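You operate a simulated robot arm through the tools that you are given. There is no shell and no other tool. Be economical: measure what you need, move in short steps, check, and stop when the job is done.

Carry out the task below with a simulated two-armed robot. There is one attempt and no reset: what you move stays moved.

TASK
Rinse the hank with the white clip until the water runs clear.
Fine: hold it under the tub tap, drain opened first; lay it back on the steel rack and turn the tap off.

Only the result counts: the job must be done as asked and must still hold three seconds after the hand-in. Knocking over, shifting, dropping, spilling or breaking anything else fails it.

THE ROBOT
Two 7-joint arms with two-finger parallel grippers on one trunk, on a base that drives. Base frame: it is fixed to the floor where the robot stands at the start and does not move with it; the origin is under the middle of the robot, x ahead of it, y to its left, z up. Units: m, degrees, N and s.
The left shoulder is at the start at [0.05, 0.187, 1.16], the right one opposite. With the tool pointing down near the work surface each hand reaches from about 0.1 to 0.66 m from the robot's upright axis, wherever it stands, measured 20 degrees to its own side. Places, roughly: black pot drain valve [0.5, 0.7, 0.9]; black pot heat knob [0.5, 0.9, 0.9]; black pot water button [0.5, 0.8, 0.9]; blue dose button [0.6, 1.4, 0.9]; fixer dose button [0.6, 1.3, 0.9]; hood fan switch [0.5, 0.6, 0.8]; rinse tub [0.6, 0.1, 0.9]; spin start button [0.5, -0.3, 0.9]; steel pot drain valve [0.5, 1, 0.9]; steel pot heat knob [0.5, 1.2, 0.9]; steel pot water button [0.5, 1.1, 0.9]; tub drain valve [0.5, 0.1, 0.8]; tub tap lever [0.5, 0.2, 0.9]; yellow dose button [0.6, 1.4, 0.9]. Payload 3.43 kg a hand.
Tool frame (each hand has its own): the origin (TCP) lies between the finger pads and is the grasp point; the fingertips stand 0.03 m ahead of it; z points along the fingers, y is the line along which they close. The gripper opens to 0.094 m. The fingers are 0.028 m wide and 0.01 m thick; the gripper's body (0.05 by 0.096 m) begins 0.055 m behind the TCP.
Orientation is told as [roll, pitch, yaw] about the base's x, y, z axes, in that order, counted from this pose: with the fingers straight down and closing along the base's y, the tool's x points along the base's -x, its y along +y and its z along -z.

THE INTERFACE
- The arms move only by the tool nudge_tool. It takes "left_commands", "right_commands" or both (then of equal length, played together; a hand with none holds still); each is one flat list of numbers, 7 for each row, row after row: the shift along the base's x, y, z in m, then the turn, a rotation vector about the base's x, y, z in degrees, then the closure in counts, from 0 (fully open) to 255 (shut). In form: [x, y, z, wx, wy, wz, hand, x, y, z, wx, wy, wz, hand, ...]. A call has 1 to 10 rows; each row shifts and turns the commanded pose from where the row before left it. Each row takes 0.2 s and may step no farther than 0.05 m and 8.6 degrees from the row before; otherwise, or with a gripper value out of range, the whole call is refused. A pose out of reach is approached as far as the arm can. The call stops where the force on the tool passes 40 N (or 10 N more than at its start, if that is more) or the arm is blocked; 0.2 s more then pass. The fingers move at their own pace (about 0.153 m/s each) and stop on an object; they squeeze with about 41 N. The grip force told is the motor's: it shows also when the fingers shut on nothing. Time passes only in rows, and 0.2 s behind the last, so rows that do not move let the fingers close. The reply holds the time, the measured pose of the TCP, the force on the tool along the base axes, the opening and the grip force, in the units named above and with some noise, with the torque about the TCP (base axes, N m) and any sound that the robot's microphone picked up.
- Cameras (640 x 400 px; columns grow to the right, rows downward): "scene" is now at [0.1474, -0.0105, 1.3345]; the picture's right is [-0.12, -0.99, 0.00], its down [-0.45, 0.06, -0.89] and it looks along [0.89, -0.11, -0.45] (base axes); focal length 214 px, centre (320, 200). "left" rides on the left gripper at [0.076, -0.014, -0.103] in its tool frame; the picture's right is [0.18, 0.98, 0.00], its down [-0.75, 0.14, -0.64] and it looks along [-0.63, 0.12, 0.77] (tool axes); focal length 243 px, centre (320, 200). "right" rides on the right gripper at [0.076, 0.014, -0.103] in its tool frame; the picture's right is [-0.18, 0.98, 0.00], its down [-0.75, -0.14, -0.64] and it looks along [-0.63, -0.12, 0.77] (tool axes); focal length 243 px, centre (320, 200). There is no depth. A picture from a camera that has moved, and an enlarged one, comes with that camera's place and axes in the base frame and with its lens.
- camera(camera): a new picture of that camera. The clock stands still meanwhile.
- move_column(by): slides the trunk up (or, below 0, down) by that many m; the arms and the scene camera ride with it, the base frame stays. It gives what a move gives, with no picture.
- roll_base(legs): drives the robot by 1 to 6 legs, each [ahead, left, turn to the left] in m, m and degrees, along the robot's own axes; the way and the turn of a leg run together, so that a leg with both is an arc; at most 1.5 m and 180 degrees a leg. The arms and the cameras ride along, it lands a little off, and it stops where it bumps. It gives what a move gives.
- aim_head(pan, tilt): turns the head with the scene camera to pan (to the left, within 80 degrees either way) and tilt (down, from -29 to 69), counted from straight ahead of the robot. It gives what a move gives.
- close_up(camera, box): a new picture of the part [left, top, right, bottom] of that camera's present view, enlarged. The clock stands still meanwhile.
- job_done(): hands the job in; it is judged then, once.

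Work in short steps. Places have to be worked out from the pictures, the camera data and where the tool is seen: move nearer, look again, correct. Check each grasp and each placing, and mend what went wrong. You have 120 turns and 108 pictures in all, those below and enlarged ones among them. Open the grippers and draw the arms clear of the work before you hand the job in, unless the task says otherwise; then end with one line.

The tools are called after "Request:" by a JSON object that holds its "name" and its "arguments". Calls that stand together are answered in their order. nudge_tool: Moves the arms, as the interface text tells. Its arguments: {"type":"object","properties":{"left_commands":{"type":"array","items":{"type":"number"}},"right_commands":{"type":"array","items":{"type":"number"}}},"required":[]} The other tools are called the same way: move_column (by) slides the trunk up or down; roll_base (legs) drives the base; aim_head (pan, tilt) turns the head that bears the scene camera; camera (camera) takes a picture; close_up (camera, box) takes an enlarged picture of a part of a camera's view; job_done () hands the job in.

At the start:

```text
clock: 0.0
left_position: [0.4316, 0.1735, 1.2566]
left_ee_rot: [0.0, -0.2, 0.0]
left_ft_force: [0.1, -0.7, 0.9]
left_torque: [0.04, 0.04, -0.01]
left_opening: 0.0941
left_finger_force: 0.0
right_position: [0.3154, -0.1289, 1.2075]
right_ee_rot: [0.1, -0.2, -0.1]
right_ft_force: [-0.3, 0.0, -0.5]
right_torque: [0.03, -0.01, 0.02]
right_opening: 0.094
right_finger_force: 0.0
trunk travel left (down, up): [-0.375, 0.057]
robot x, y, heading: [-0.0002, -0.0023, -0.1]
head pan, tilt: [-7.1, 26.9]
```

scene: 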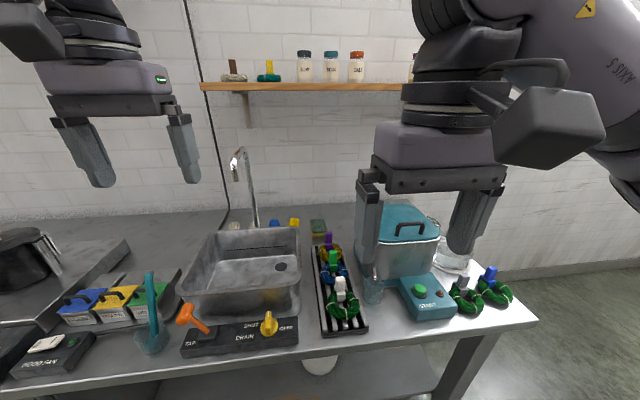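
right: 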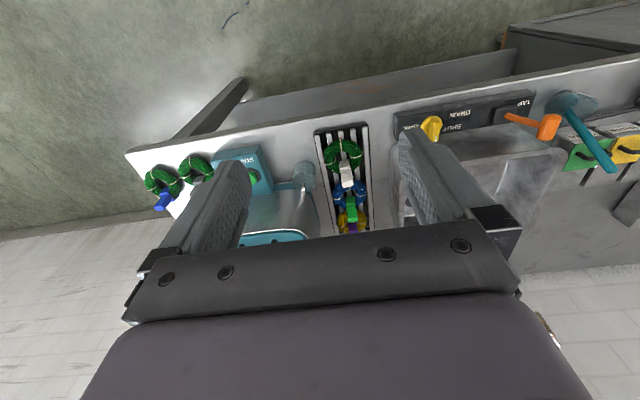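
left: 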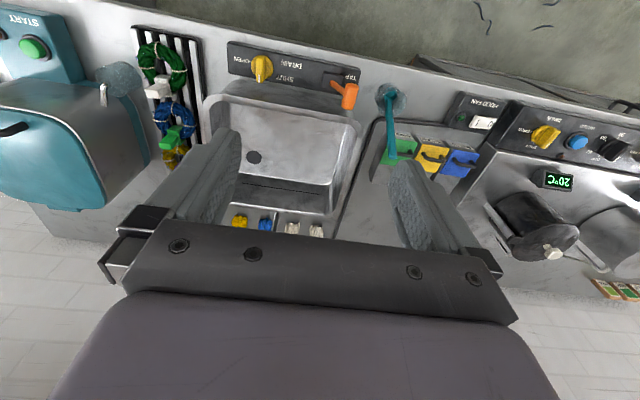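

I see the rack with hanks right of the tub, and the tap and drain panel in front of it. I'll enlarge both.

Request:
{"name": "close_up", "arguments": {"camera": "scene", "box": [280, 210, 400, 345]}}

Request:
{"name": "close_up", "arguments": {"camera": "scene", "box": [130, 220, 320, 370]}}

Request:
{"name": "close_up", "arguments": {"camera": "left", "box": [120, 10, 420, 190]}}

```text
2.96 times, centred on (340, 278) of scene
camera zoom: at [0.1474, -0.0105, 1.3345], right [-0.12, -0.99, 0.0], down [-0.45, 0.06, -0.89], along [0.89, -0.11, -0.45], focal length 636 px, centre (261, -30)
```

zoom: 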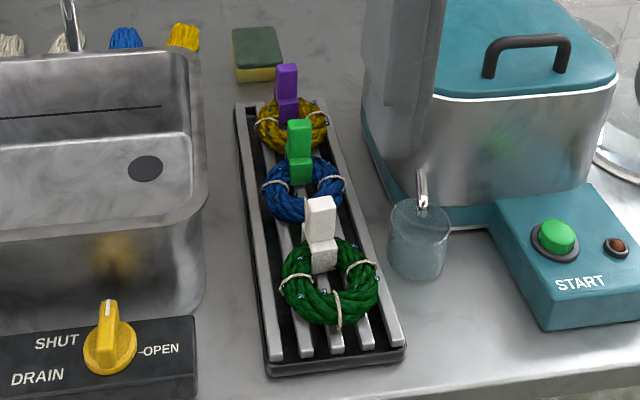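

```text
2.67 times, centred on (225, 295) of scene
camera zoom: at [0.1474, -0.0105, 1.3345], right [-0.12, -0.99, 0.0], down [-0.45, 0.06, -0.89], along [0.89, -0.11, -0.45], focal length 572 px, centre (573, -53)
```

zoom: 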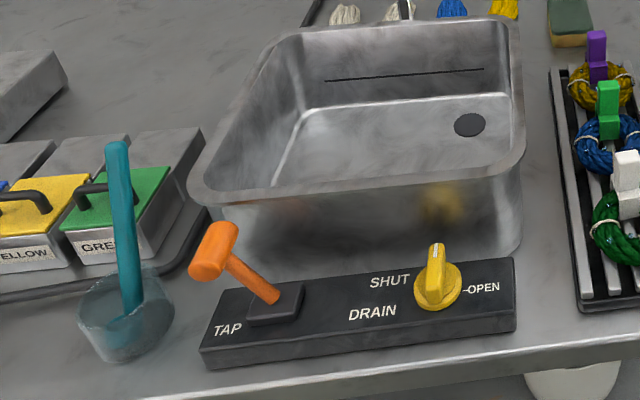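

```text
2.13 times, centred on (270, 100) of left
camera zoom: at [0.355, 0.16, 1.3563], right [-0.18, 0.98, 0.0], down [0.75, 0.14, 0.64], along [0.63, 0.12, -0.77], focal length 518 px, centre (427, 413)
```

zoom: 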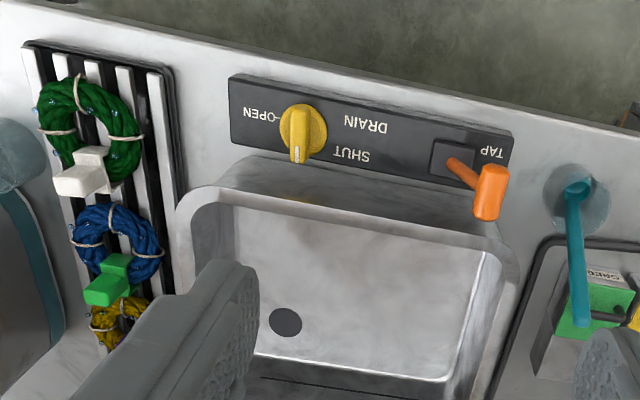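

Triangulating: the drain knob is at about [0.476, 0.072, 0.85], the white-clip hank at about [0.505, -0.11, 0.85] with its clip at about [0.537, -0.11, 0.87], and the tub's front rim at about x 0.51, z 0.936. I'll bring the left hand above the knob for a closer look.

Request:
{"name": "nudge_tool", "arguments": {"left_commands": [0.005, -0.0145, -0.038, 0, 0, 0, 0, 0.005, -0.0145, -0.038, 0, 0, 0, 0, 0.005, -0.0145, -0.038, 0, 0, 0, 0, 0.005, -0.0145, -0.038, 0, 0, 0, 0, 0.005, -0.0145, -0.038, 0, 0, 0, 0, 0.005, -0.0145, -0.038, 0, 0, 0, 0, 0.005, -0.0145, -0.02, 0, 0, 0, 0]}}

Request:
{"name": "camera", "arguments": {"camera": "left"}}

Request:
{"name": "camera", "arguments": {"camera": "scene"}}

```text
clock: 1.6
left_position: [0.4669, 0.0704, 1.0068]
left_ee_rot: [0.1, -0.1, 0.1]
left_ft_force: [0.1, 0.4, -0.1]
left_torque: [-0.01, 0.01, -0.03]
left_opening: 0.094
left_finger_force: 0.0
right_position: [0.3157, -0.1306, 1.2064]
right_ee_rot: [-0.1, 0.1, -0.1]
right_ft_force: [1.2, 0.5, -0.1]
right_torque: [0.01, 0.02, 0.01]
right_opening: 0.0941
right_finger_force: 0.1
trunk travel left (down, up): [-0.375, 0.057]
robot x, y, heading: [-0.0003, -0.0011, 0.2]
head pan, tilt: [-7.1, 26.9]
```

```text
101 pictures are left
camera left: at [0.3904, 0.0574, 1.1072], right [-0.18, 0.98, 0.0], down [0.75, 0.14, 0.64], along [0.63, 0.12, -0.77], focal length 243 px, centre (320, 200)
```

left: 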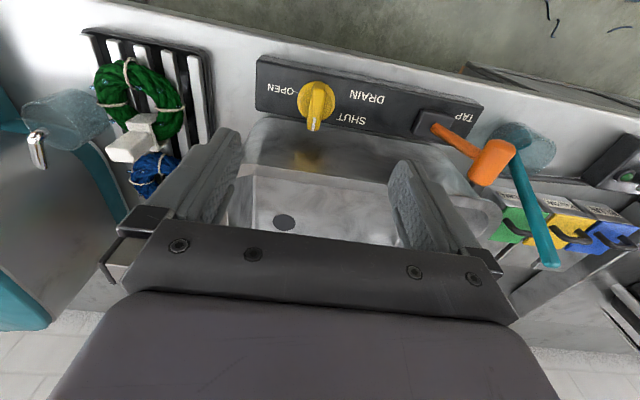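

```text
100 pictures are left
camera scene: at [0.1475, -0.0107, 1.3345], right [-0.12, -0.99, 0.0], down [-0.45, 0.06, -0.89], along [0.89, -0.11, -0.45], focal length 214 px, centre (320, 200)
```

scene: 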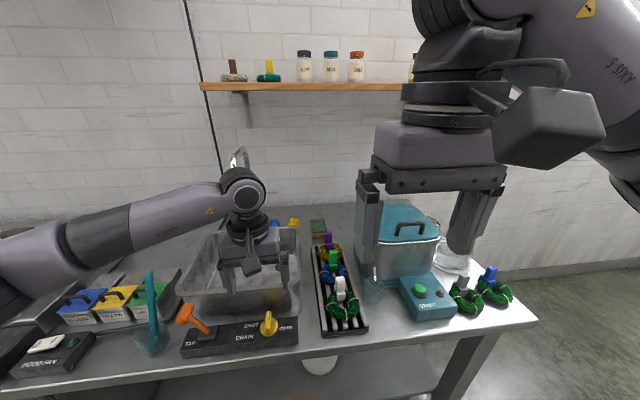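

The knob is nearly beneath the left hand. I'll enlarge it.

Request:
{"name": "close_up", "arguments": {"camera": "left", "box": [240, 50, 400, 150]}}

Request:
{"name": "close_up", "arguments": {"camera": "scene", "box": [220, 290, 320, 352]}}

Request:
{"name": "close_up", "arguments": {"camera": "scene", "box": [160, 280, 240, 360]}}

```text
4.00 times, centred on (320, 100) of left
camera zoom: at [0.3904, 0.0574, 1.1072], right [-0.18, 0.98, 0.0], down [0.75, 0.14, 0.64], along [0.63, 0.12, -0.77], focal length 970 px, centre (320, 600)
```

zoom: 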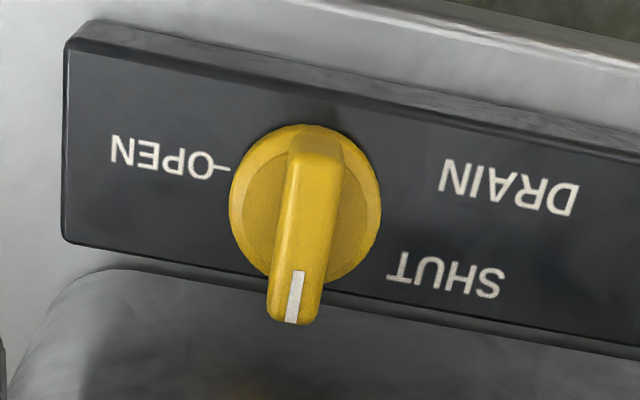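

```text
6.40 times, centred on (270, 321) of scene
camera zoom: at [0.1475, -0.0107, 1.3345], right [-0.12, -0.99, 0.0], down [-0.45, 0.06, -0.89], along [0.89, -0.11, -0.45], focal length 1373 px, centre (640, -574)
```

zoom: 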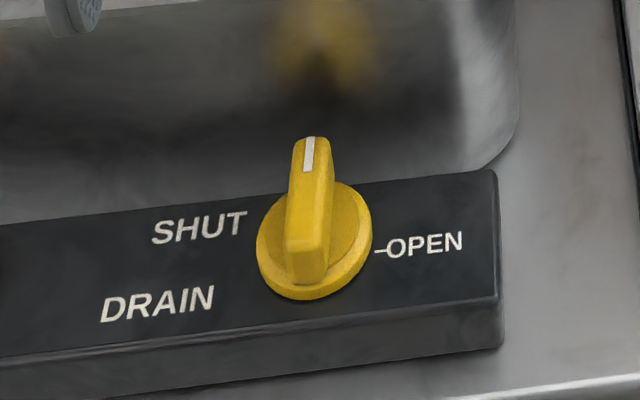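

```text
5.00 times, centred on (200, 320) of scene
camera zoom: at [0.1475, -0.0107, 1.3345], right [-0.12, -0.99, 0.0], down [-0.45, 0.06, -0.89], along [0.89, -0.11, -0.45], focal length 1072 px, centre (920, -400)
```

zoom: 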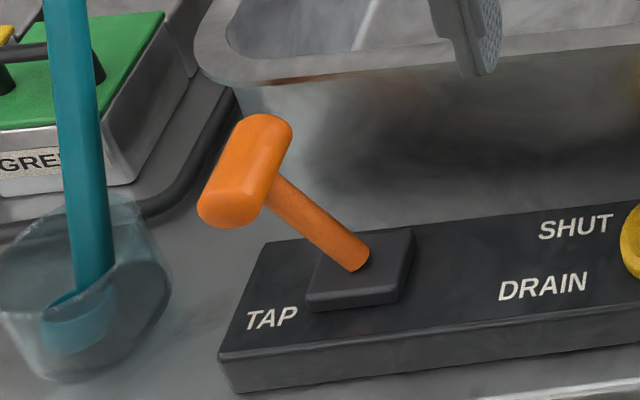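

I need a better height estimate for the knob. I'll back the left hand off for a shallower view.

Request:
{"name": "nudge_tool", "arguments": {"left_commands": [-0.045, 0, -0.02, 0, 0, 0, 0, -0.045, 0, -0.02, 0, 0, 0, 0, -0.04, 0, -0.02, 0, 0, 0, 0]}}

Request:
{"name": "camera", "arguments": {"camera": "left"}}

```text
clock: 2.4
left_position: [0.3368, 0.0725, 0.9467]
left_ee_rot: [-0.1, -0.2, 0.1]
left_ft_force: [-1.0, -0.4, 0.7]
left_torque: [-0.01, 0.02, 0.0]
left_opening: 0.0942
left_finger_force: 0.0
right_position: [0.3159, -0.1302, 1.2071]
right_ee_rot: [0.0, 0.0, 0.1]
right_ft_force: [-0.8, -0.2, -0.2]
right_torque: [-0.02, 0.0, -0.01]
right_opening: 0.0938
right_finger_force: 0.0
trunk travel left (down, up): [-0.375, 0.057]
robot x, y, heading: [-0.0014, -0.0026, -0.0]
head pan, tilt: [-7.1, 26.9]
```

```text
96 pictures are left
camera left: at [0.2597, 0.0587, 1.0475], right [-0.19, 0.98, 0.0], down [0.75, 0.14, 0.64], along [0.63, 0.12, -0.77], focal length 243 px, centre (320, 200)
```

left: 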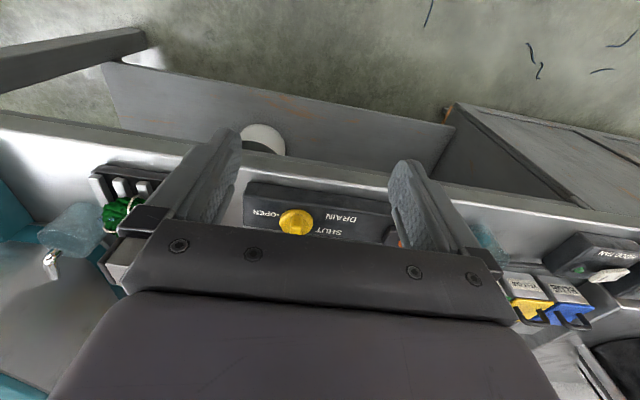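

Request:
{"name": "close_up", "arguments": {"camera": "left", "box": [220, 165, 420, 255]}}

```text
3.20 times, centred on (320, 210) of left
camera zoom: at [0.2597, 0.0587, 1.0475], right [-0.19, 0.98, 0.0], down [0.75, 0.14, 0.64], along [0.63, 0.12, -0.77], focal length 776 px, centre (320, 168)
```

zoom: 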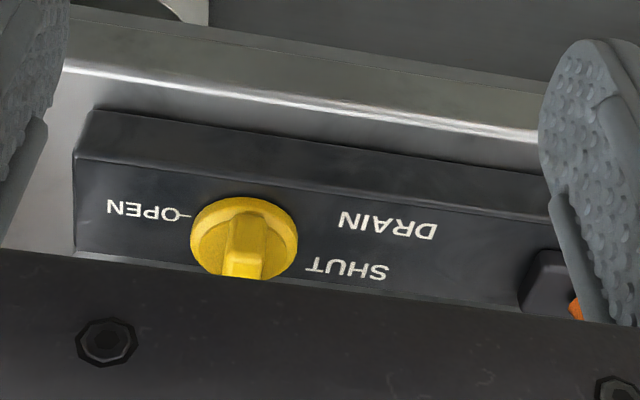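

Now consistent: knob axis about [0.478, 0.070], ridge top z 0.858, disc top about 0.83, rim close behind. Gripping would jam against the rim. Instead I'll push the near end of the ridge to the left with closed fingers, which turns it clockwise from above to OPEN. First I go to its right side.

Request:
{"name": "nudge_tool", "arguments": {"left_commands": [0.04, -0.0105, 0, 0, 0, 0, 255, 0.04, -0.0105, 0, 0, 0, 0, 255, 0.04, -0.0105, 0, 0, 0, 0, 255, 0, 0, -0.03, 0, 0, 0, 255, 0, 0, -0.03, 0, 0, 0, 255, 0, 0, -0.015, 0, 0, 0, 255]}}

Request:
{"name": "camera", "arguments": {"camera": "left"}}

Request:
{"name": "close_up", "arguments": {"camera": "scene", "box": [220, 280, 320, 352]}}

```text
clock: 3.8
left_position: [0.4581, 0.0401, 0.8713]
left_ee_rot: [0.0, -0.1, 0.1]
left_ft_force: [-1.1, 0.4, 1.5]
left_torque: [-0.03, 0.01, -0.01]
left_opening: 0.0
left_finger_force: 32.8
right_position: [0.3154, -0.1297, 1.2073]
right_ee_rot: [0.0, 0.0, 0.0]
right_ft_force: [0.4, -0.2, 0.0]
right_torque: [0.0, -0.04, -0.02]
right_opening: 0.0941
right_finger_force: 0.2
trunk travel left (down, up): [-0.375, 0.057]
robot x, y, heading: [-0.0031, -0.0002, -0.1]
head pan, tilt: [-7.1, 26.9]
```

```text
94 pictures are left
camera left: at [0.3807, 0.0266, 0.9725], right [-0.19, 0.98, 0.0], down [0.75, 0.14, 0.64], along [0.63, 0.12, -0.77], focal length 243 px, centre (320, 200)
```

left: 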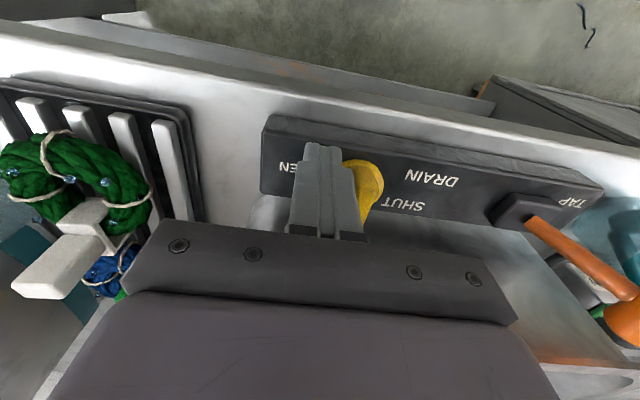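

```text
5.56 times, centred on (270, 316) of scene
camera zoom: at [0.1474, -0.0105, 1.3345], right [-0.12, -0.99, 0.0], down [-0.45, 0.06, -0.89], along [0.89, -0.11, -0.45], focal length 1192 px, centre (598, -444)
```

zoom: 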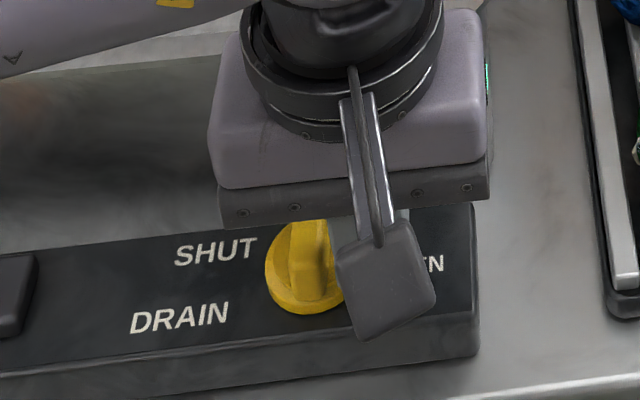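

The fingers sit just right of the ridge at the right height. I'll sweep the arc.

Request:
{"name": "nudge_tool", "arguments": {"left_commands": [-0.003, 0.014, 0, 0, 0, 0, 255, -0.005, 0.007, 0, 0, 0, 0, 255, -0.003, 0.008, 0, 0, 0, 0, 255, 0.001, 0.008, 0, 0, 0, 0, 255, 0.005, 0.008, 0, 0, 0, 0, 255, 0.007, 0.005, 0, 0, 0, 0, 255]}}

Request:
{"name": "close_up", "arguments": {"camera": "left", "box": [200, 100, 440, 250]}}

Request:
{"name": "close_up", "arguments": {"camera": "scene", "box": [220, 280, 320, 352]}}

```text
clock: 5.2
left_position: [0.4588, 0.0902, 0.8725]
left_ee_rot: [0.1, 0.0, 0.0]
left_ft_force: [-2.8, -0.7, -0.5]
left_torque: [-0.03, 0.1, -0.01]
left_opening: 0.0001
left_finger_force: 33.3
right_position: [0.3155, -0.1309, 1.2066]
right_ee_rot: [0.1, 0.0, 0.0]
right_ft_force: [-0.7, -0.2, -0.8]
right_torque: [0.01, 0.0, 0.03]
right_opening: 0.0939
right_finger_force: 0.0
trunk travel left (down, up): [-0.375, 0.057]
robot x, y, heading: [-0.0021, -0.0021, -0.1]
head pan, tilt: [-7.1, 26.9]
```

```text
2.67 times, centred on (320, 175) of left
camera zoom: at [0.382, 0.0773, 0.9732], right [-0.18, 0.98, 0.0], down [0.75, 0.14, 0.64], along [0.63, 0.12, -0.77], focal length 647 px, centre (320, 267)
```

zoom: 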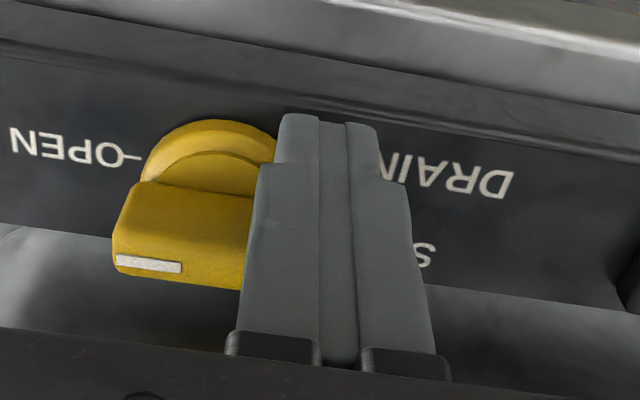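

```text
5.56 times, centred on (270, 316) of scene
camera zoom: at [0.147, -0.0106, 1.3345], right [-0.12, -0.99, 0.0], down [-0.45, 0.06, -0.89], along [0.89, -0.11, -0.45], focal length 1192 px, centre (598, -444)
```

zoom: 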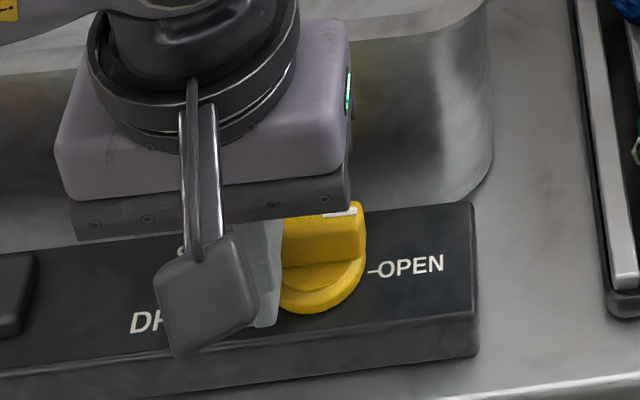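

The knob is at OPEN. I'll give it a last small push, then back off and up, and look at the tap lever and spout.

Request:
{"name": "nudge_tool", "arguments": {"left_commands": [0.004, 0, 0, 0, 0, 0, 255, -0.02, 0.002, 0, 0, 0, 0, 255, -0.03, 0.01, 0.04, 0, 0, 0, 255, -0.03, 0.01, 0.04, 0, 0, 0, 255, -0.03, 0.02, 0.03, 0, 0, 0, 255, 0, 0.03, 0.03, 0, 0, 0, 255]}}

Request:
{"name": "aim_head", "arguments": {"pan": 15, "tilt": 30}}

Request:
{"name": "camera", "arguments": {"camera": "left"}}

Request:
{"name": "camera", "arguments": {"camera": "scene"}}

```text
refused: row 3 steps farther than a row can; nothing moved
```

```text
clock: 6.1
left_position: [0.4578, 0.0917, 0.8722]
left_ee_rot: [0.0, 0.0, 0.0]
left_ft_force: [-5.5, -1.3, -1.3]
left_torque: [-0.1, 0.17, -0.04]
left_opening: 0.0001
left_finger_force: 32.6
right_position: [0.3149, -0.1297, 1.2073]
right_ee_rot: [0.1, -0.1, 0.1]
right_ft_force: [1.1, -0.3, -0.5]
right_torque: [0.0, 0.04, 0.03]
right_opening: 0.0941
right_finger_force: 0.1
trunk travel left (down, up): [-0.375, 0.057]
robot x, y, heading: [-0.001, -0.0015, -0.2]
head pan, tilt: [15.0, 30.0]
```

```text
90 pictures are left
camera left: at [0.382, 0.0772, 0.9732], right [-0.18, 0.98, 0.0], down [0.75, 0.14, 0.64], along [0.63, 0.12, -0.77], focal length 243 px, centre (320, 200)
```

left: 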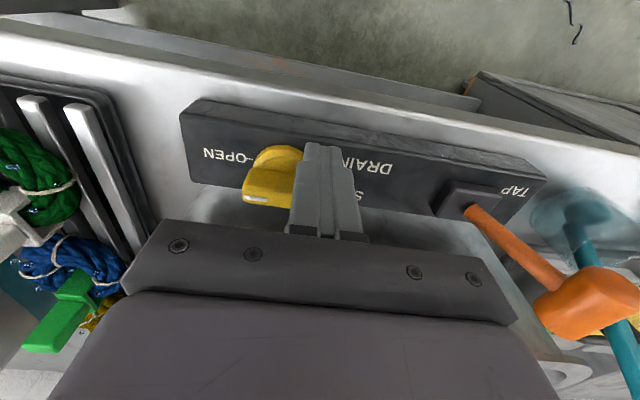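

```text
89 pictures are left
camera scene: at [0.1434, 0.024, 1.3296], right [0.26, -0.97, 0.0], down [-0.48, -0.13, -0.87], along [0.84, 0.22, -0.5], focal length 214 px, centre (320, 200)
```

scene: 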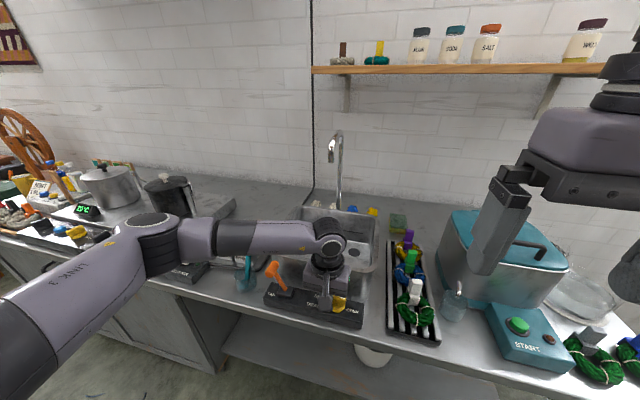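

A step was too long, so nothing moved. I'll do it again with smaller steps.

Request:
{"name": "nudge_tool", "arguments": {"left_commands": [0.004, 0, 0, 0, 0, 0, 255, -0.02, 0.002, 0, 0, 0, 0, 255, -0.03, 0.01, 0.03, 0, 0, 0, 255, -0.03, 0.01, 0.03, 0, 0, 0, 255, -0.03, 0.02, 0.03, 0, 0, 0, 255, 0, 0.03, 0.03, 0, 0, 0, 255]}}

Request:
{"name": "camera", "arguments": {"camera": "left"}}

Request:
{"name": "close_up", "arguments": {"camera": "scene", "box": [240, 120, 460, 350]}}

```text
clock: 7.5
left_position: [0.3517, 0.1638, 0.9934]
left_ee_rot: [0.0, -0.1, 0.1]
left_ft_force: [-0.5, -0.4, 0.3]
left_torque: [0.0, 0.0, 0.0]
left_opening: 0.0002
left_finger_force: 33.2
right_position: [0.3159, -0.1306, 1.2079]
right_ee_rot: [0.0, 0.0, 0.0]
right_ft_force: [0.1, 0.4, 0.0]
right_torque: [0.0, 0.03, 0.02]
right_opening: 0.094
right_finger_force: 0.1
trunk travel left (down, up): [-0.375, 0.057]
robot x, y, heading: [-0.0025, 0.001, 0.2]
head pan, tilt: [15.0, 30.0]
```

```text
88 pictures are left
camera left: at [0.2748, 0.1504, 1.0938], right [-0.19, 0.98, 0.0], down [0.75, 0.14, 0.64], along [0.63, 0.12, -0.77], focal length 243 px, centre (320, 200)
```

left: 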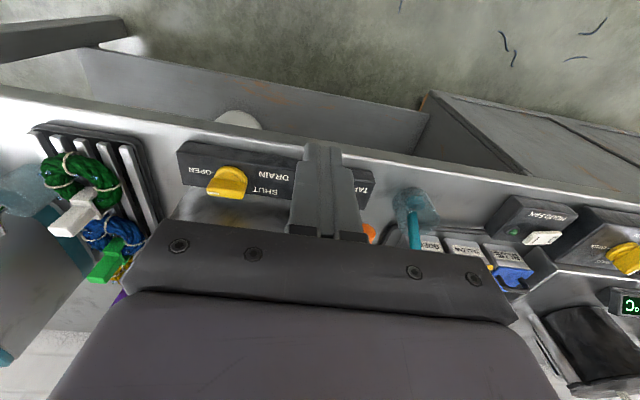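

```text
1.74 times, centred on (350, 235) of scene
camera zoom: at [0.1437, 0.0246, 1.3295], right [0.26, -0.97, 0.0], down [-0.48, -0.13, -0.87], along [0.84, 0.22, -0.5], focal length 373 px, centre (268, 139)
```

zoom: 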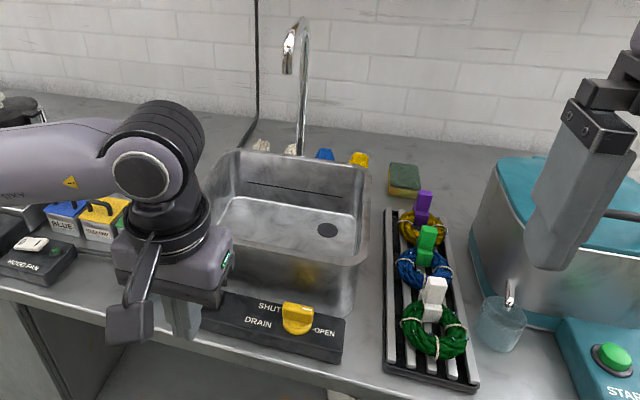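

The drain reads OPEN. To place the spout I'll tilt the right hand up so its camera gives a side baseline.

Request:
{"name": "nudge_tool", "arguments": {"right_commands": [0, 0, 0, 0, -8.5, 0, 0, 0, 0, 0, 0, -8.5, 0, 0, 0, 0, 0, 0, -8.5, 0, 0, 0, 0, 0, 0, -8.5, 0, 0]}}

Request:
{"name": "camera", "arguments": {"camera": "right"}}

Request:
{"name": "camera", "arguments": {"camera": "scene"}}

```text
clock: 8.5
left_position: [0.3534, 0.1629, 0.9948]
left_ee_rot: [0.0, -0.2, 0.2]
left_ft_force: [-0.2, 0.4, 0.2]
left_torque: [0.06, -0.04, 0.02]
left_opening: 0.0
left_finger_force: 32.6
right_position: [0.3147, -0.1297, 1.2069]
right_ee_rot: [0.1, -34.1, 0.0]
right_ft_force: [-0.2, -0.1, -0.3]
right_torque: [0.01, 0.0, 0.0]
right_opening: 0.0939
right_finger_force: 0.1
trunk travel left (down, up): [-0.375, 0.057]
robot x, y, heading: [-0.0029, 0.001, 0.4]
head pan, tilt: [15.0, 30.0]
```

```text
86 pictures are left
camera right: at [0.1957, -0.1158, 1.2496], right [0.15, 0.98, 0.1], down [0.26, -0.14, 0.95], along [0.95, -0.12, -0.28], focal length 243 px, centre (320, 200)
```

right: 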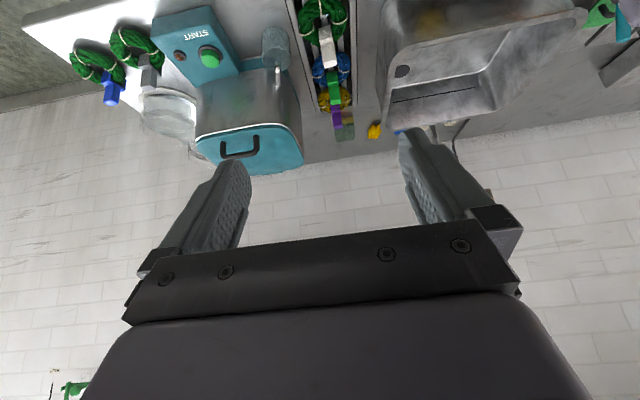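

```text
85 pictures are left
camera scene: at [0.1437, 0.0242, 1.3295], right [0.26, -0.97, 0.0], down [-0.48, -0.13, -0.87], along [0.84, 0.22, -0.5], focal length 214 px, centre (320, 200)
```

scene: 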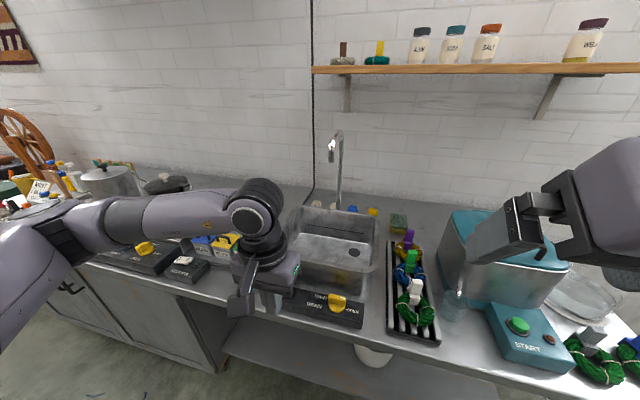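

The finger hides the spout, so I'll yaw the right hand left.

Request:
{"name": "nudge_tool", "arguments": {"right_commands": [0, 0, 0, 0, 0, 8.5, 0, 0, 0, 0, 0, 0, 8.5, 0, 0, 0, 0, 0, 0, 8.5, 0]}}

Request:
{"name": "camera", "arguments": {"camera": "right"}}

```text
clock: 9.3
left_position: [0.3536, 0.164, 0.9921]
left_ee_rot: [0.1, -0.1, 0.0]
left_ft_force: [0.1, -0.9, 0.5]
left_torque: [0.01, 0.04, -0.03]
left_opening: 0.0
left_finger_force: 32.9
right_position: [0.3155, -0.1289, 1.2075]
right_ee_rot: [0.0, -34.2, 25.7]
right_ft_force: [0.5, -0.5, -0.2]
right_torque: [-0.02, -0.05, -0.02]
right_opening: 0.0942
right_finger_force: 0.1
trunk travel left (down, up): [-0.375, 0.057]
robot x, y, heading: [-0.0008, 0.0038, -0.0]
head pan, tilt: [15.0, 30.0]
```

```text
84 pictures are left
camera right: at [0.2013, -0.1694, 1.2491], right [-0.29, 0.95, 0.1], down [0.3, -0.01, 0.95], along [0.91, 0.31, -0.28], focal length 243 px, centre (320, 200)
```

right: 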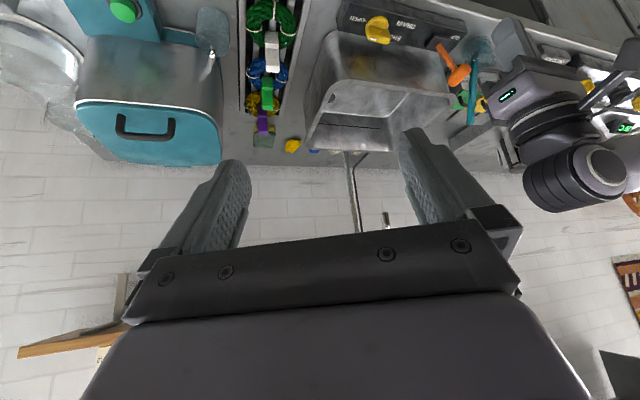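

The spout tip triangulates to about [0.636, 0.122, 1.15]. The tap lever leans left: pivot about [0.48, 0.207, 0.838], handle about [0.48, 0.240, 0.906]. The left arm can reach everything, so I'll park the right arm aside and bring the left hand to the left of the lever, still above it.

Request:
{"name": "nudge_tool", "arguments": {"right_commands": [0, -0.04, 0, 0, 0, -8.5, 0, 0, -0.04, 0, 0, 0, -8.5, 0, 0, -0.04, 0, 0, 0, -8.5, 0, -0.01, -0.04, 0, 0, 8.5, 0, 0, -0.01, -0.04, 0, 0, 8.5, 0, -0.01, -0.03, 0, 0, 8.5, 0, 0, -0.01, 0, 0, 0, 8.5, 0, 0], "left_commands": [0.03, 0.028, 0, 0, 0, 0, 255, 0.03, 0.028, 0, 0, 0, 0, 255, 0.03, 0.028, 0, 0, 0, 0, 255, 0.035, 0.034, 0, 0, 0, 0, 255, 0, 0, 0, 0, 0, 0, 255, 0, 0, 0, 0, 0, 0, 255, 0, 0, 0, 0, 0, 0, 255]}}

Request:
{"name": "camera", "arguments": {"camera": "left"}}

Request:
{"name": "camera", "arguments": {"camera": "scene"}}

```text
refused: commands must hold 7 numbers for each row
```

```text
83 pictures are left
camera left: at [0.2752, 0.1495, 1.0935], right [-0.18, 0.98, 0.0], down [0.75, 0.14, 0.64], along [0.63, 0.12, -0.77], focal length 243 px, centre (320, 200)
```

left: 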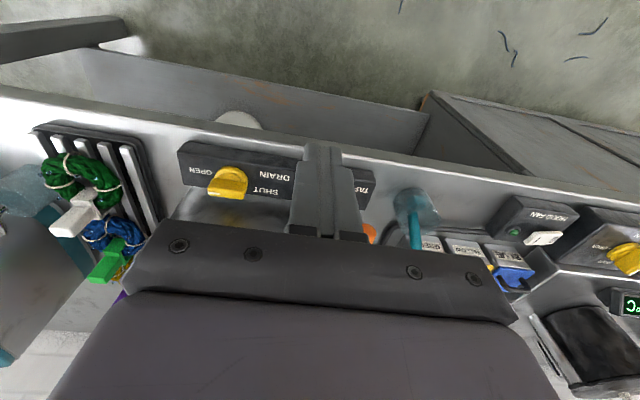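

```text
82 pictures are left
camera scene: at [0.1439, 0.024, 1.3295], right [0.26, -0.97, 0.0], down [-0.48, -0.13, -0.87], along [0.84, 0.22, -0.5], focal length 214 px, centre (320, 200)
```

scene: 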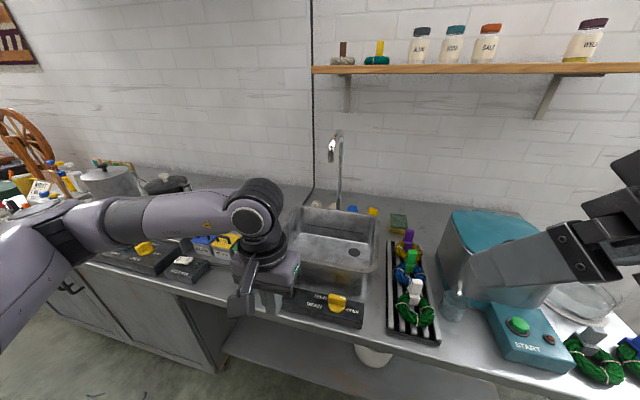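

I miscounted the numbers in one row. I'll repeat it with the rows corrected.

Request:
{"name": "nudge_tool", "arguments": {"right_commands": [0, -0.04, 0, 0, 0, -8.5, 0, 0, -0.04, 0, 0, 0, -8.5, 0, 0, -0.04, 0, 0, 0, -8.5, 0, -0.01, -0.04, 0, 0, 8.5, 0, 0, -0.01, -0.04, 0, 0, 8.5, 0, 0, -0.01, -0.03, 0, 0, 8.5, 0, 0, -0.01, 0, 0, 0, 8.5, 0, 0], "left_commands": [0.03, 0.028, 0, 0, 0, 0, 255, 0.03, 0.028, 0, 0, 0, 0, 255, 0.03, 0.028, 0, 0, 0, 0, 255, 0.035, 0.034, 0, 0, 0, 0, 255, 0, 0, 0, 0, 0, 0, 255, 0, 0, 0, 0, 0, 0, 255, 0, 0, 0, 0, 0, 0, 255]}}

Request:
{"name": "camera", "arguments": {"camera": "left"}}

Request:
{"name": "camera", "arguments": {"camera": "scene"}}

```text
clock: 10.9
left_position: [0.4785, 0.2825, 0.9944]
left_ee_rot: [0.0, -0.1, 0.2]
left_ft_force: [0.1, -0.4, 0.1]
left_torque: [-0.02, 0.01, 0.01]
left_opening: 0.0
left_finger_force: 33.2
right_position: [0.2744, -0.3599, 1.2074]
right_ee_rot: [0.2, -0.1, 0.1]
right_ft_force: [-0.5, -0.3, 0.2]
right_torque: [0.02, 0.03, -0.01]
right_opening: 0.0942
right_finger_force: 0.1
trunk travel left (down, up): [-0.375, 0.057]
robot x, y, heading: [-0.0026, 0.0007, 0.3]
head pan, tilt: [15.0, 30.0]
```

```text
81 pictures are left
camera left: at [0.4005, 0.2683, 1.0959], right [-0.19, 0.98, 0.0], down [0.75, 0.14, 0.64], along [0.63, 0.12, -0.77], focal length 243 px, centre (320, 200)
```

left: 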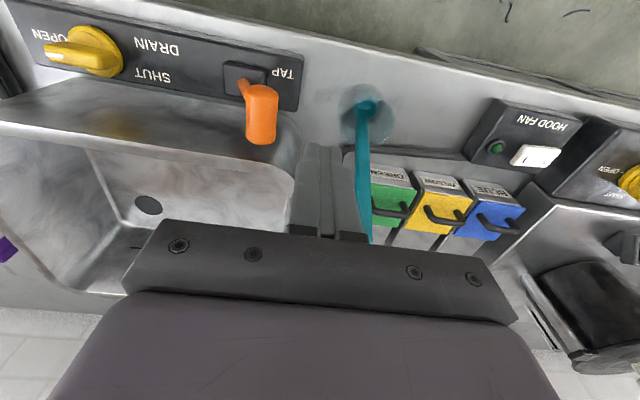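

```text
80 pictures are left
camera scene: at [0.1435, 0.0243, 1.3295], right [0.26, -0.97, 0.0], down [-0.48, -0.13, -0.87], along [0.84, 0.22, -0.5], focal length 214 px, centre (320, 200)
```

scene: 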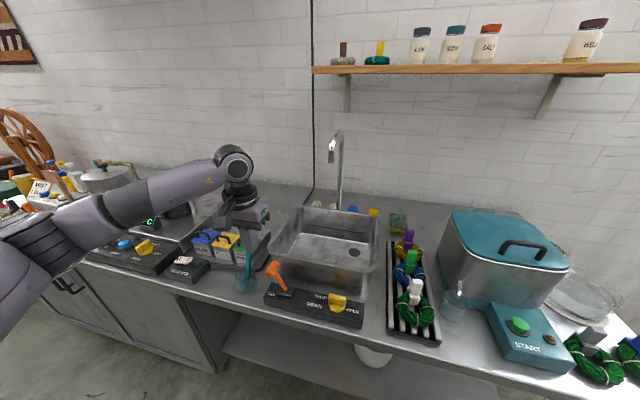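

The handle is confirmed at about [0.479, 0.236, 0.906], and the cup's edge at y about 0.30. I'll descend left of the handle.

Request:
{"name": "nudge_tool", "arguments": {"left_commands": [0, -0.003, -0.03, 0, 0, 0, 255, 0, -0.002, -0.03, 0, 0, 0, 255, 0, 0, -0.028, 0, 0, 0, 255]}}

Request:
{"name": "camera", "arguments": {"camera": "left"}}

Request:
{"name": "close_up", "arguments": {"camera": "scene", "box": [220, 210, 320, 310]}}

```text
clock: 11.7
left_position: [0.4783, 0.2766, 0.9054]
left_ee_rot: [-0.1, -0.1, 0.0]
left_ft_force: [-0.3, 0.6, 0.2]
left_torque: [-0.02, 0.0, -0.03]
left_opening: 0.0
left_finger_force: 33.3
right_position: [0.2749, -0.359, 1.2076]
right_ee_rot: [0.0, 0.1, -0.1]
right_ft_force: [-0.3, -0.1, 0.1]
right_torque: [-0.01, 0.02, 0.03]
right_opening: 0.0939
right_finger_force: 0.0
trunk travel left (down, up): [-0.375, 0.057]
robot x, y, heading: [-0.0012, 0.0056, 0.1]
head pan, tilt: [15.0, 30.0]
```

```text
79 pictures are left
camera left: at [0.4008, 0.2629, 1.0062], right [-0.18, 0.98, 0.0], down [0.75, 0.14, 0.64], along [0.63, 0.12, -0.77], focal length 243 px, centre (320, 200)
```

left: 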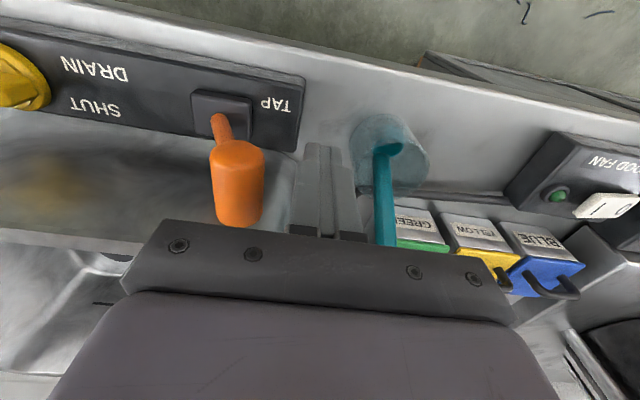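

```text
4.00 times, centred on (270, 260) of scene
camera zoom: at [0.144, 0.0244, 1.3295], right [0.26, -0.97, 0.0], down [-0.48, -0.13, -0.87], along [0.84, 0.22, -0.5], focal length 858 px, centre (520, -40)
```

zoom: 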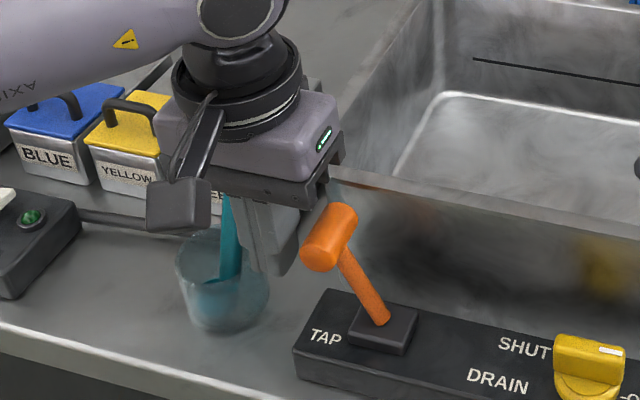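

Fingers are clear, between the cup and the lever. I'll push right in small steps.

Request:
{"name": "nudge_tool", "arguments": {"left_commands": [0, -0.015, 0, 0, 0, 0, 255, 0, -0.012, 0.002, 0, 0, 0, 255, 0, -0.012, 0.002, 0, 0, 0, 255, 0, -0.01, 0.001, 0, 0, 0, 255]}}

Request:
{"name": "camera", "arguments": {"camera": "scene"}}

Request:
{"name": "camera", "arguments": {"camera": "left"}}

```text
clock: 12.7
left_position: [0.4784, 0.2284, 0.9101]
left_ee_rot: [-0.1, 0.0, 0.1]
left_ft_force: [0.7, 0.0, -0.8]
left_torque: [0.03, 0.02, -0.05]
left_opening: 0.0
left_finger_force: 32.9
right_position: [0.2758, -0.3592, 1.2063]
right_ee_rot: [0.0, 0.0, 0.0]
right_ft_force: [-0.4, -0.1, 0.2]
right_torque: [0.0, -0.03, 0.01]
right_opening: 0.0943
right_finger_force: 0.1
trunk travel left (down, up): [-0.375, 0.057]
robot x, y, heading: [0.0016, -0.0018, 0.2]
head pan, tilt: [15.0, 30.0]
```

```text
77 pictures are left
camera scene: at [0.1439, 0.0241, 1.3295], right [0.26, -0.97, 0.0], down [-0.48, -0.13, -0.87], along [0.84, 0.22, -0.5], focal length 214 px, centre (320, 200)
```

scene: 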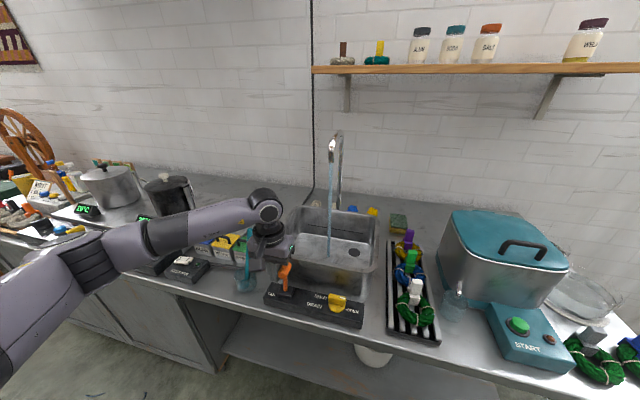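

```text
76 pictures are left
camera left: at [0.4005, 0.2141, 1.0103], right [-0.19, 0.98, 0.0], down [0.75, 0.14, 0.64], along [0.63, 0.12, -0.77], focal length 243 px, centre (320, 200)
```

left: 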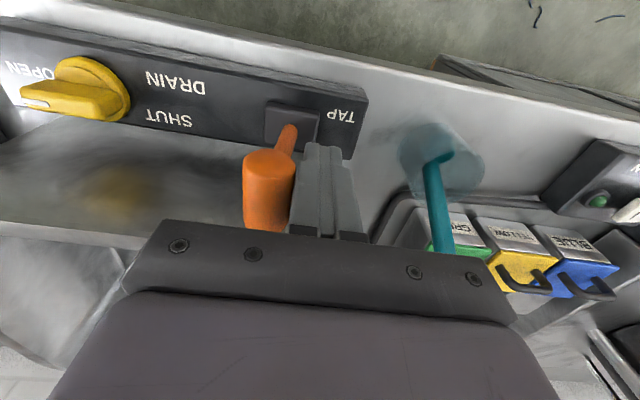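

Water is running into the tub. I'll push the lever further for a solid flow.

Request:
{"name": "nudge_tool", "arguments": {"left_commands": [0, -0.01, 0, 0, 0, 0, 255, 0, -0.012, 0, 0, 0, 0, 255, 0, -0.01, -0.002, 0, 0, 0, 255]}}

Request:
{"name": "close_up", "arguments": {"camera": "scene", "box": [240, 120, 460, 350]}}

```text
clock: 13.5
left_position: [0.4778, 0.204, 0.9085]
left_ee_rot: [0.5, -0.3, 0.7]
left_ft_force: [-2.6, 34.9, 17.6]
left_torque: [0.89, 0.04, 0.06]
left_opening: 0.0
left_finger_force: 32.8
right_position: [0.2729, -0.3553, 1.2093]
right_ee_rot: [-0.1, -0.1, 0.2]
right_ft_force: [0.3, 0.3, -0.9]
right_torque: [0.0, 0.01, -0.02]
right_opening: 0.0939
right_finger_force: 0.0
trunk travel left (down, up): [-0.375, 0.057]
robot x, y, heading: [-0.0022, -0.0031, 0.2]
head pan, tilt: [15.0, 30.0]
```

```text
1.74 times, centred on (350, 235) of scene
camera zoom: at [0.142, 0.0281, 1.3301], right [0.26, -0.97, 0.0], down [-0.48, -0.13, -0.87], along [0.84, 0.22, -0.5], focal length 373 px, centre (268, 139)
```

zoom: 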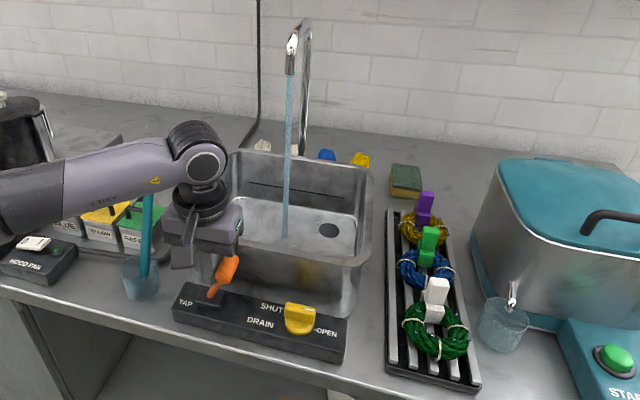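

The lever is at its end stop and the water runs well. I'll back off, rise, and travel to above the white-clip hank.

Request:
{"name": "nudge_tool", "arguments": {"left_commands": [0, 0.02, 0, 0, 0, 0, 255, -0.01, 0.01, 0.045, 0, 0, 0, 255, -0.02, -0.01, 0.04, 0, 0, 0, 255, -0.01, -0.045, 0.01, 0, 0, 0, 255, 0, -0.049, 0, 0, 0, 0, 255, 0, -0.049, 0, 0, 0, 0, 200, 0, -0.049, 0, 0, 0, 0, 150, 0, -0.049, 0, 0, 0, 0, 100, 0.01, -0.045, 0, 0, 0, 0, 60, 0.01, -0.045, 0, 0, 0, 0, 0]}}

Request:
{"name": "camera", "arguments": {"camera": "left"}}

Request:
{"name": "camera", "arguments": {"camera": "scene"}}

```text
clock: 15.7
left_position: [0.4586, -0.1166, 1.0046]
left_ee_rot: [0.1, 0.0, 0.0]
left_ft_force: [0.1, -0.2, -0.7]
left_torque: [0.04, 0.0, -0.01]
left_opening: 0.094
left_finger_force: 0.1
right_position: [0.2747, -0.3601, 1.2071]
right_ee_rot: [0.1, 0.0, 0.1]
right_ft_force: [-0.4, -0.1, -0.4]
right_torque: [0.0, 0.01, -0.02]
right_opening: 0.094
right_finger_force: 0.0
trunk travel left (down, up): [-0.375, 0.057]
robot x, y, heading: [0.0038, -0.0007, -0.3]
head pan, tilt: [15.0, 30.0]
```

```text
74 pictures are left
camera left: at [0.3808, -0.1294, 1.1048], right [-0.18, 0.98, 0.0], down [0.75, 0.14, 0.64], along [0.63, 0.12, -0.77], focal length 243 px, centre (320, 200)
```

left: 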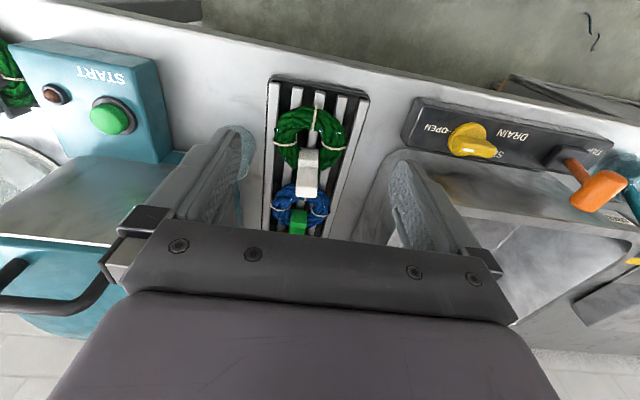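

```text
73 pictures are left
camera scene: at [0.1436, 0.0231, 1.3296], right [0.26, -0.97, 0.0], down [-0.48, -0.13, -0.87], along [0.84, 0.22, -0.5], focal length 214 px, centre (320, 200)
```

scene: 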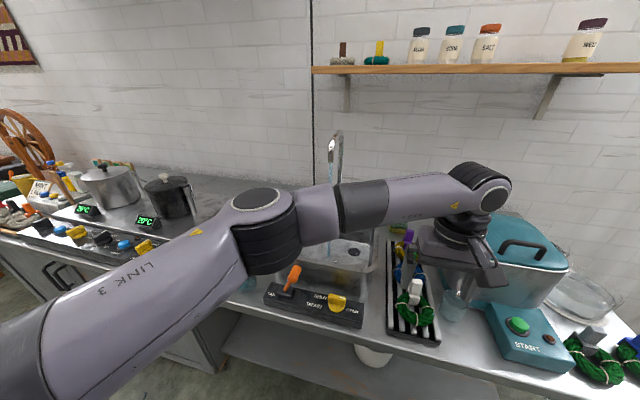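

I'll enlarge the hank and clip in both views.

Request:
{"name": "close_up", "arguments": {"camera": "left", "box": [250, 70, 380, 250]}}

Request:
{"name": "close_up", "arguments": {"camera": "scene", "box": [370, 220, 470, 350]}}

```text
2.22 times, centred on (315, 160) of left
camera zoom: at [0.3808, -0.1294, 1.1048], right [-0.18, 0.98, 0.0], down [0.75, 0.14, 0.64], along [0.63, 0.12, -0.77], focal length 539 px, centre (331, 289)
```

zoom: 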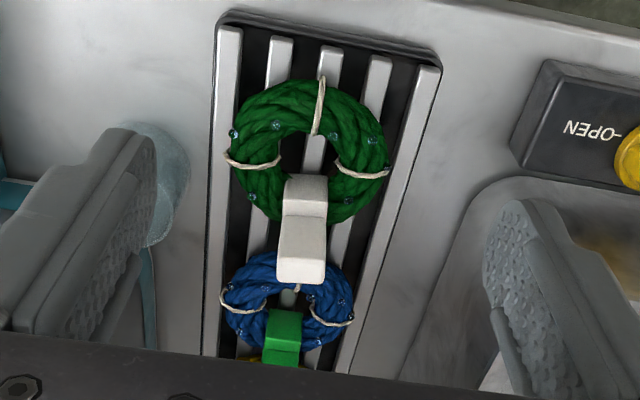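

```text
3.08 times, centred on (420, 285) of scene
camera zoom: at [0.1436, 0.0231, 1.3296], right [0.26, -0.97, 0.0], down [-0.48, -0.13, -0.87], along [0.84, 0.22, -0.5], focal length 660 px, centre (12, -62)
```

zoom: 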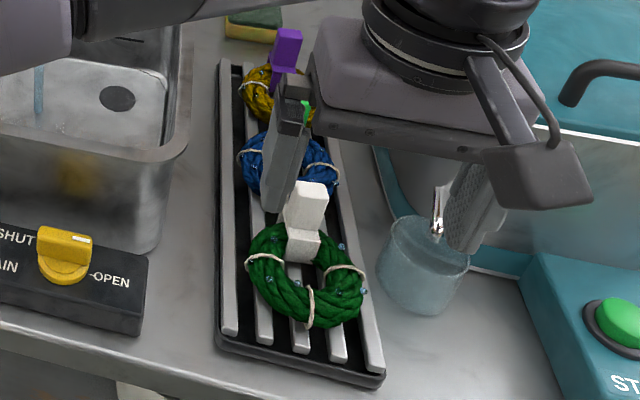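

The clip stands upright at about [0.526, -0.108], from z 0.85 to 0.92. I'll move over it with the fingers partly closed, and check before lowering.

Request:
{"name": "nudge_tool", "arguments": {"left_commands": [0.033, 0.004, 0, 0, 0, 0, 90, 0.033, 0.004, 0, 0, 0, 0, 90, 0, 0, -0.03, 0, 0, 0, 90, 0, 0, -0.015, 0, 0, 0, 90]}}

Request:
{"name": "camera", "arguments": {"camera": "left"}}

Request:
{"name": "close_up", "arguments": {"camera": "scene", "box": [360, 190, 480, 340]}}

```text
clock: 16.7
left_position: [0.5387, -0.068, 0.9667]
left_ee_rot: [-0.5, -0.5, 2.0]
left_ft_force: [0.3, -0.5, 0.3]
left_torque: [-0.03, -0.01, -0.02]
left_opening: 0.0607
left_finger_force: 0.0
left hand out of reach, approached as far as the arm can: row 2
right_position: [0.2753, -0.3587, 1.2063]
right_ee_rot: [0.0, 0.0, 0.0]
right_ft_force: [-1.0, -0.1, 0.0]
right_torque: [0.0, 0.01, -0.04]
right_opening: 0.094
right_finger_force: 0.1
trunk travel left (down, up): [-0.375, 0.057]
robot x, y, heading: [0.0006, -0.0003, -0.2]
head pan, tilt: [15.0, 30.0]
```

```text
70 pictures are left
camera left: at [0.4613, -0.0823, 1.0665], right [-0.22, 0.98, -0.01], down [0.74, 0.17, 0.65], along [0.64, 0.13, -0.76], focal length 243 px, centre (320, 200)
```

left: 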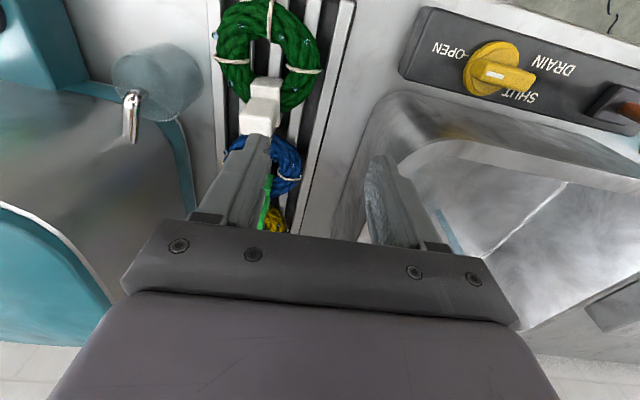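

```text
2.67 times, centred on (420, 265) of scene
camera zoom: at [0.1439, 0.0245, 1.3295], right [0.26, -0.97, 0.0], down [-0.48, -0.13, -0.87], along [0.84, 0.22, -0.5], focal length 572 px, centre (53, 27)
```

zoom: 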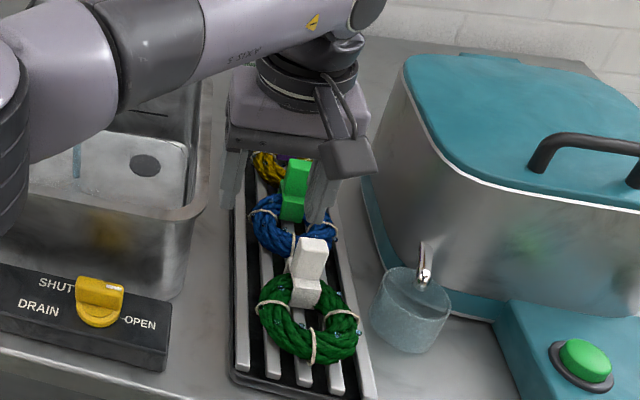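

At (0.525, -0.109) the left arm runs out of reach. I'll lift and retract, then shift the base a little ahead and right so both the hank and the stream are within the left arm's range.

Request:
{"name": "nudge_tool", "arguments": {"left_commands": [-0.01, 0, 0.04, 0, 0, 0, 90, -0.03, 0.01, 0.03, 0, 0, 0, 90, -0.04, 0.02, 0.01, 0, 0, 0, 90]}}

Request:
{"name": "roll_base", "arguments": {"legs": [[0.05, -0.08, 0]]}}

Request:
{"name": "camera", "arguments": {"camera": "left"}}

Request:
{"name": "camera", "arguments": {"camera": "scene"}}

```text
clock: 17.5
left_position: [0.4438, -0.0497, 1.0385]
left_ee_rot: [0.0, -0.1, 0.1]
left_ft_force: [0.8, 0.2, -0.5]
left_torque: [-0.01, 0.01, -0.02]
left_opening: 0.0605
left_finger_force: 0.0
right_position: [0.2737, -0.358, 1.2063]
right_ee_rot: [-0.1, -0.1, 0.0]
right_ft_force: [0.0, -0.4, 0.5]
right_torque: [-0.02, 0.01, 0.0]
right_opening: 0.0941
right_finger_force: 0.0
trunk travel left (down, up): [-0.375, 0.057]
robot x, y, heading: [0.0029, -0.0004, -0.1]
head pan, tilt: [15.0, 30.0]
```

```text
clock: 18.8
left_position: [0.4943, -0.1313, 1.0394]
left_ee_rot: [0.1, -0.1, 0.1]
left_ft_force: [0.3, -0.6, -0.2]
left_torque: [0.02, 0.04, -0.01]
left_opening: 0.0606
left_finger_force: 0.0
right_position: [0.3253, -0.4393, 1.2071]
right_ee_rot: [0.0, 0.0, 0.1]
right_ft_force: [0.1, -0.5, -0.7]
right_torque: [0.01, 0.01, 0.02]
right_opening: 0.094
right_finger_force: 0.0
trunk travel left (down, up): [-0.375, 0.057]
robot x, y, heading: [0.0487, -0.0817, 0.1]
head pan, tilt: [15.0, 30.0]
```

```text
68 pictures are left
camera left: at [0.4179, -0.1443, 1.1396], right [-0.19, 0.98, 0.0], down [0.75, 0.14, 0.64], along [0.63, 0.12, -0.77], focal length 243 px, centre (320, 200)
```

left: 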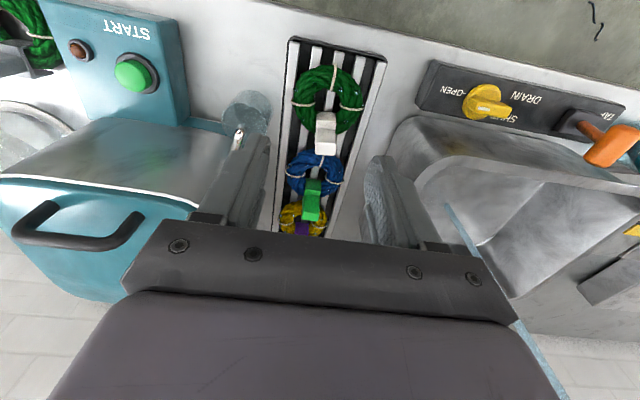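

```text
67 pictures are left
camera scene: at [0.1936, -0.0562, 1.3295], right [0.26, -0.97, 0.0], down [-0.48, -0.13, -0.87], along [0.84, 0.23, -0.5], focal length 214 px, centre (320, 200)
```

scene: 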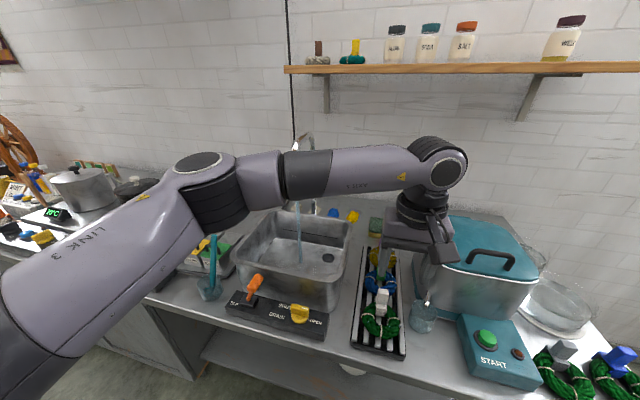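

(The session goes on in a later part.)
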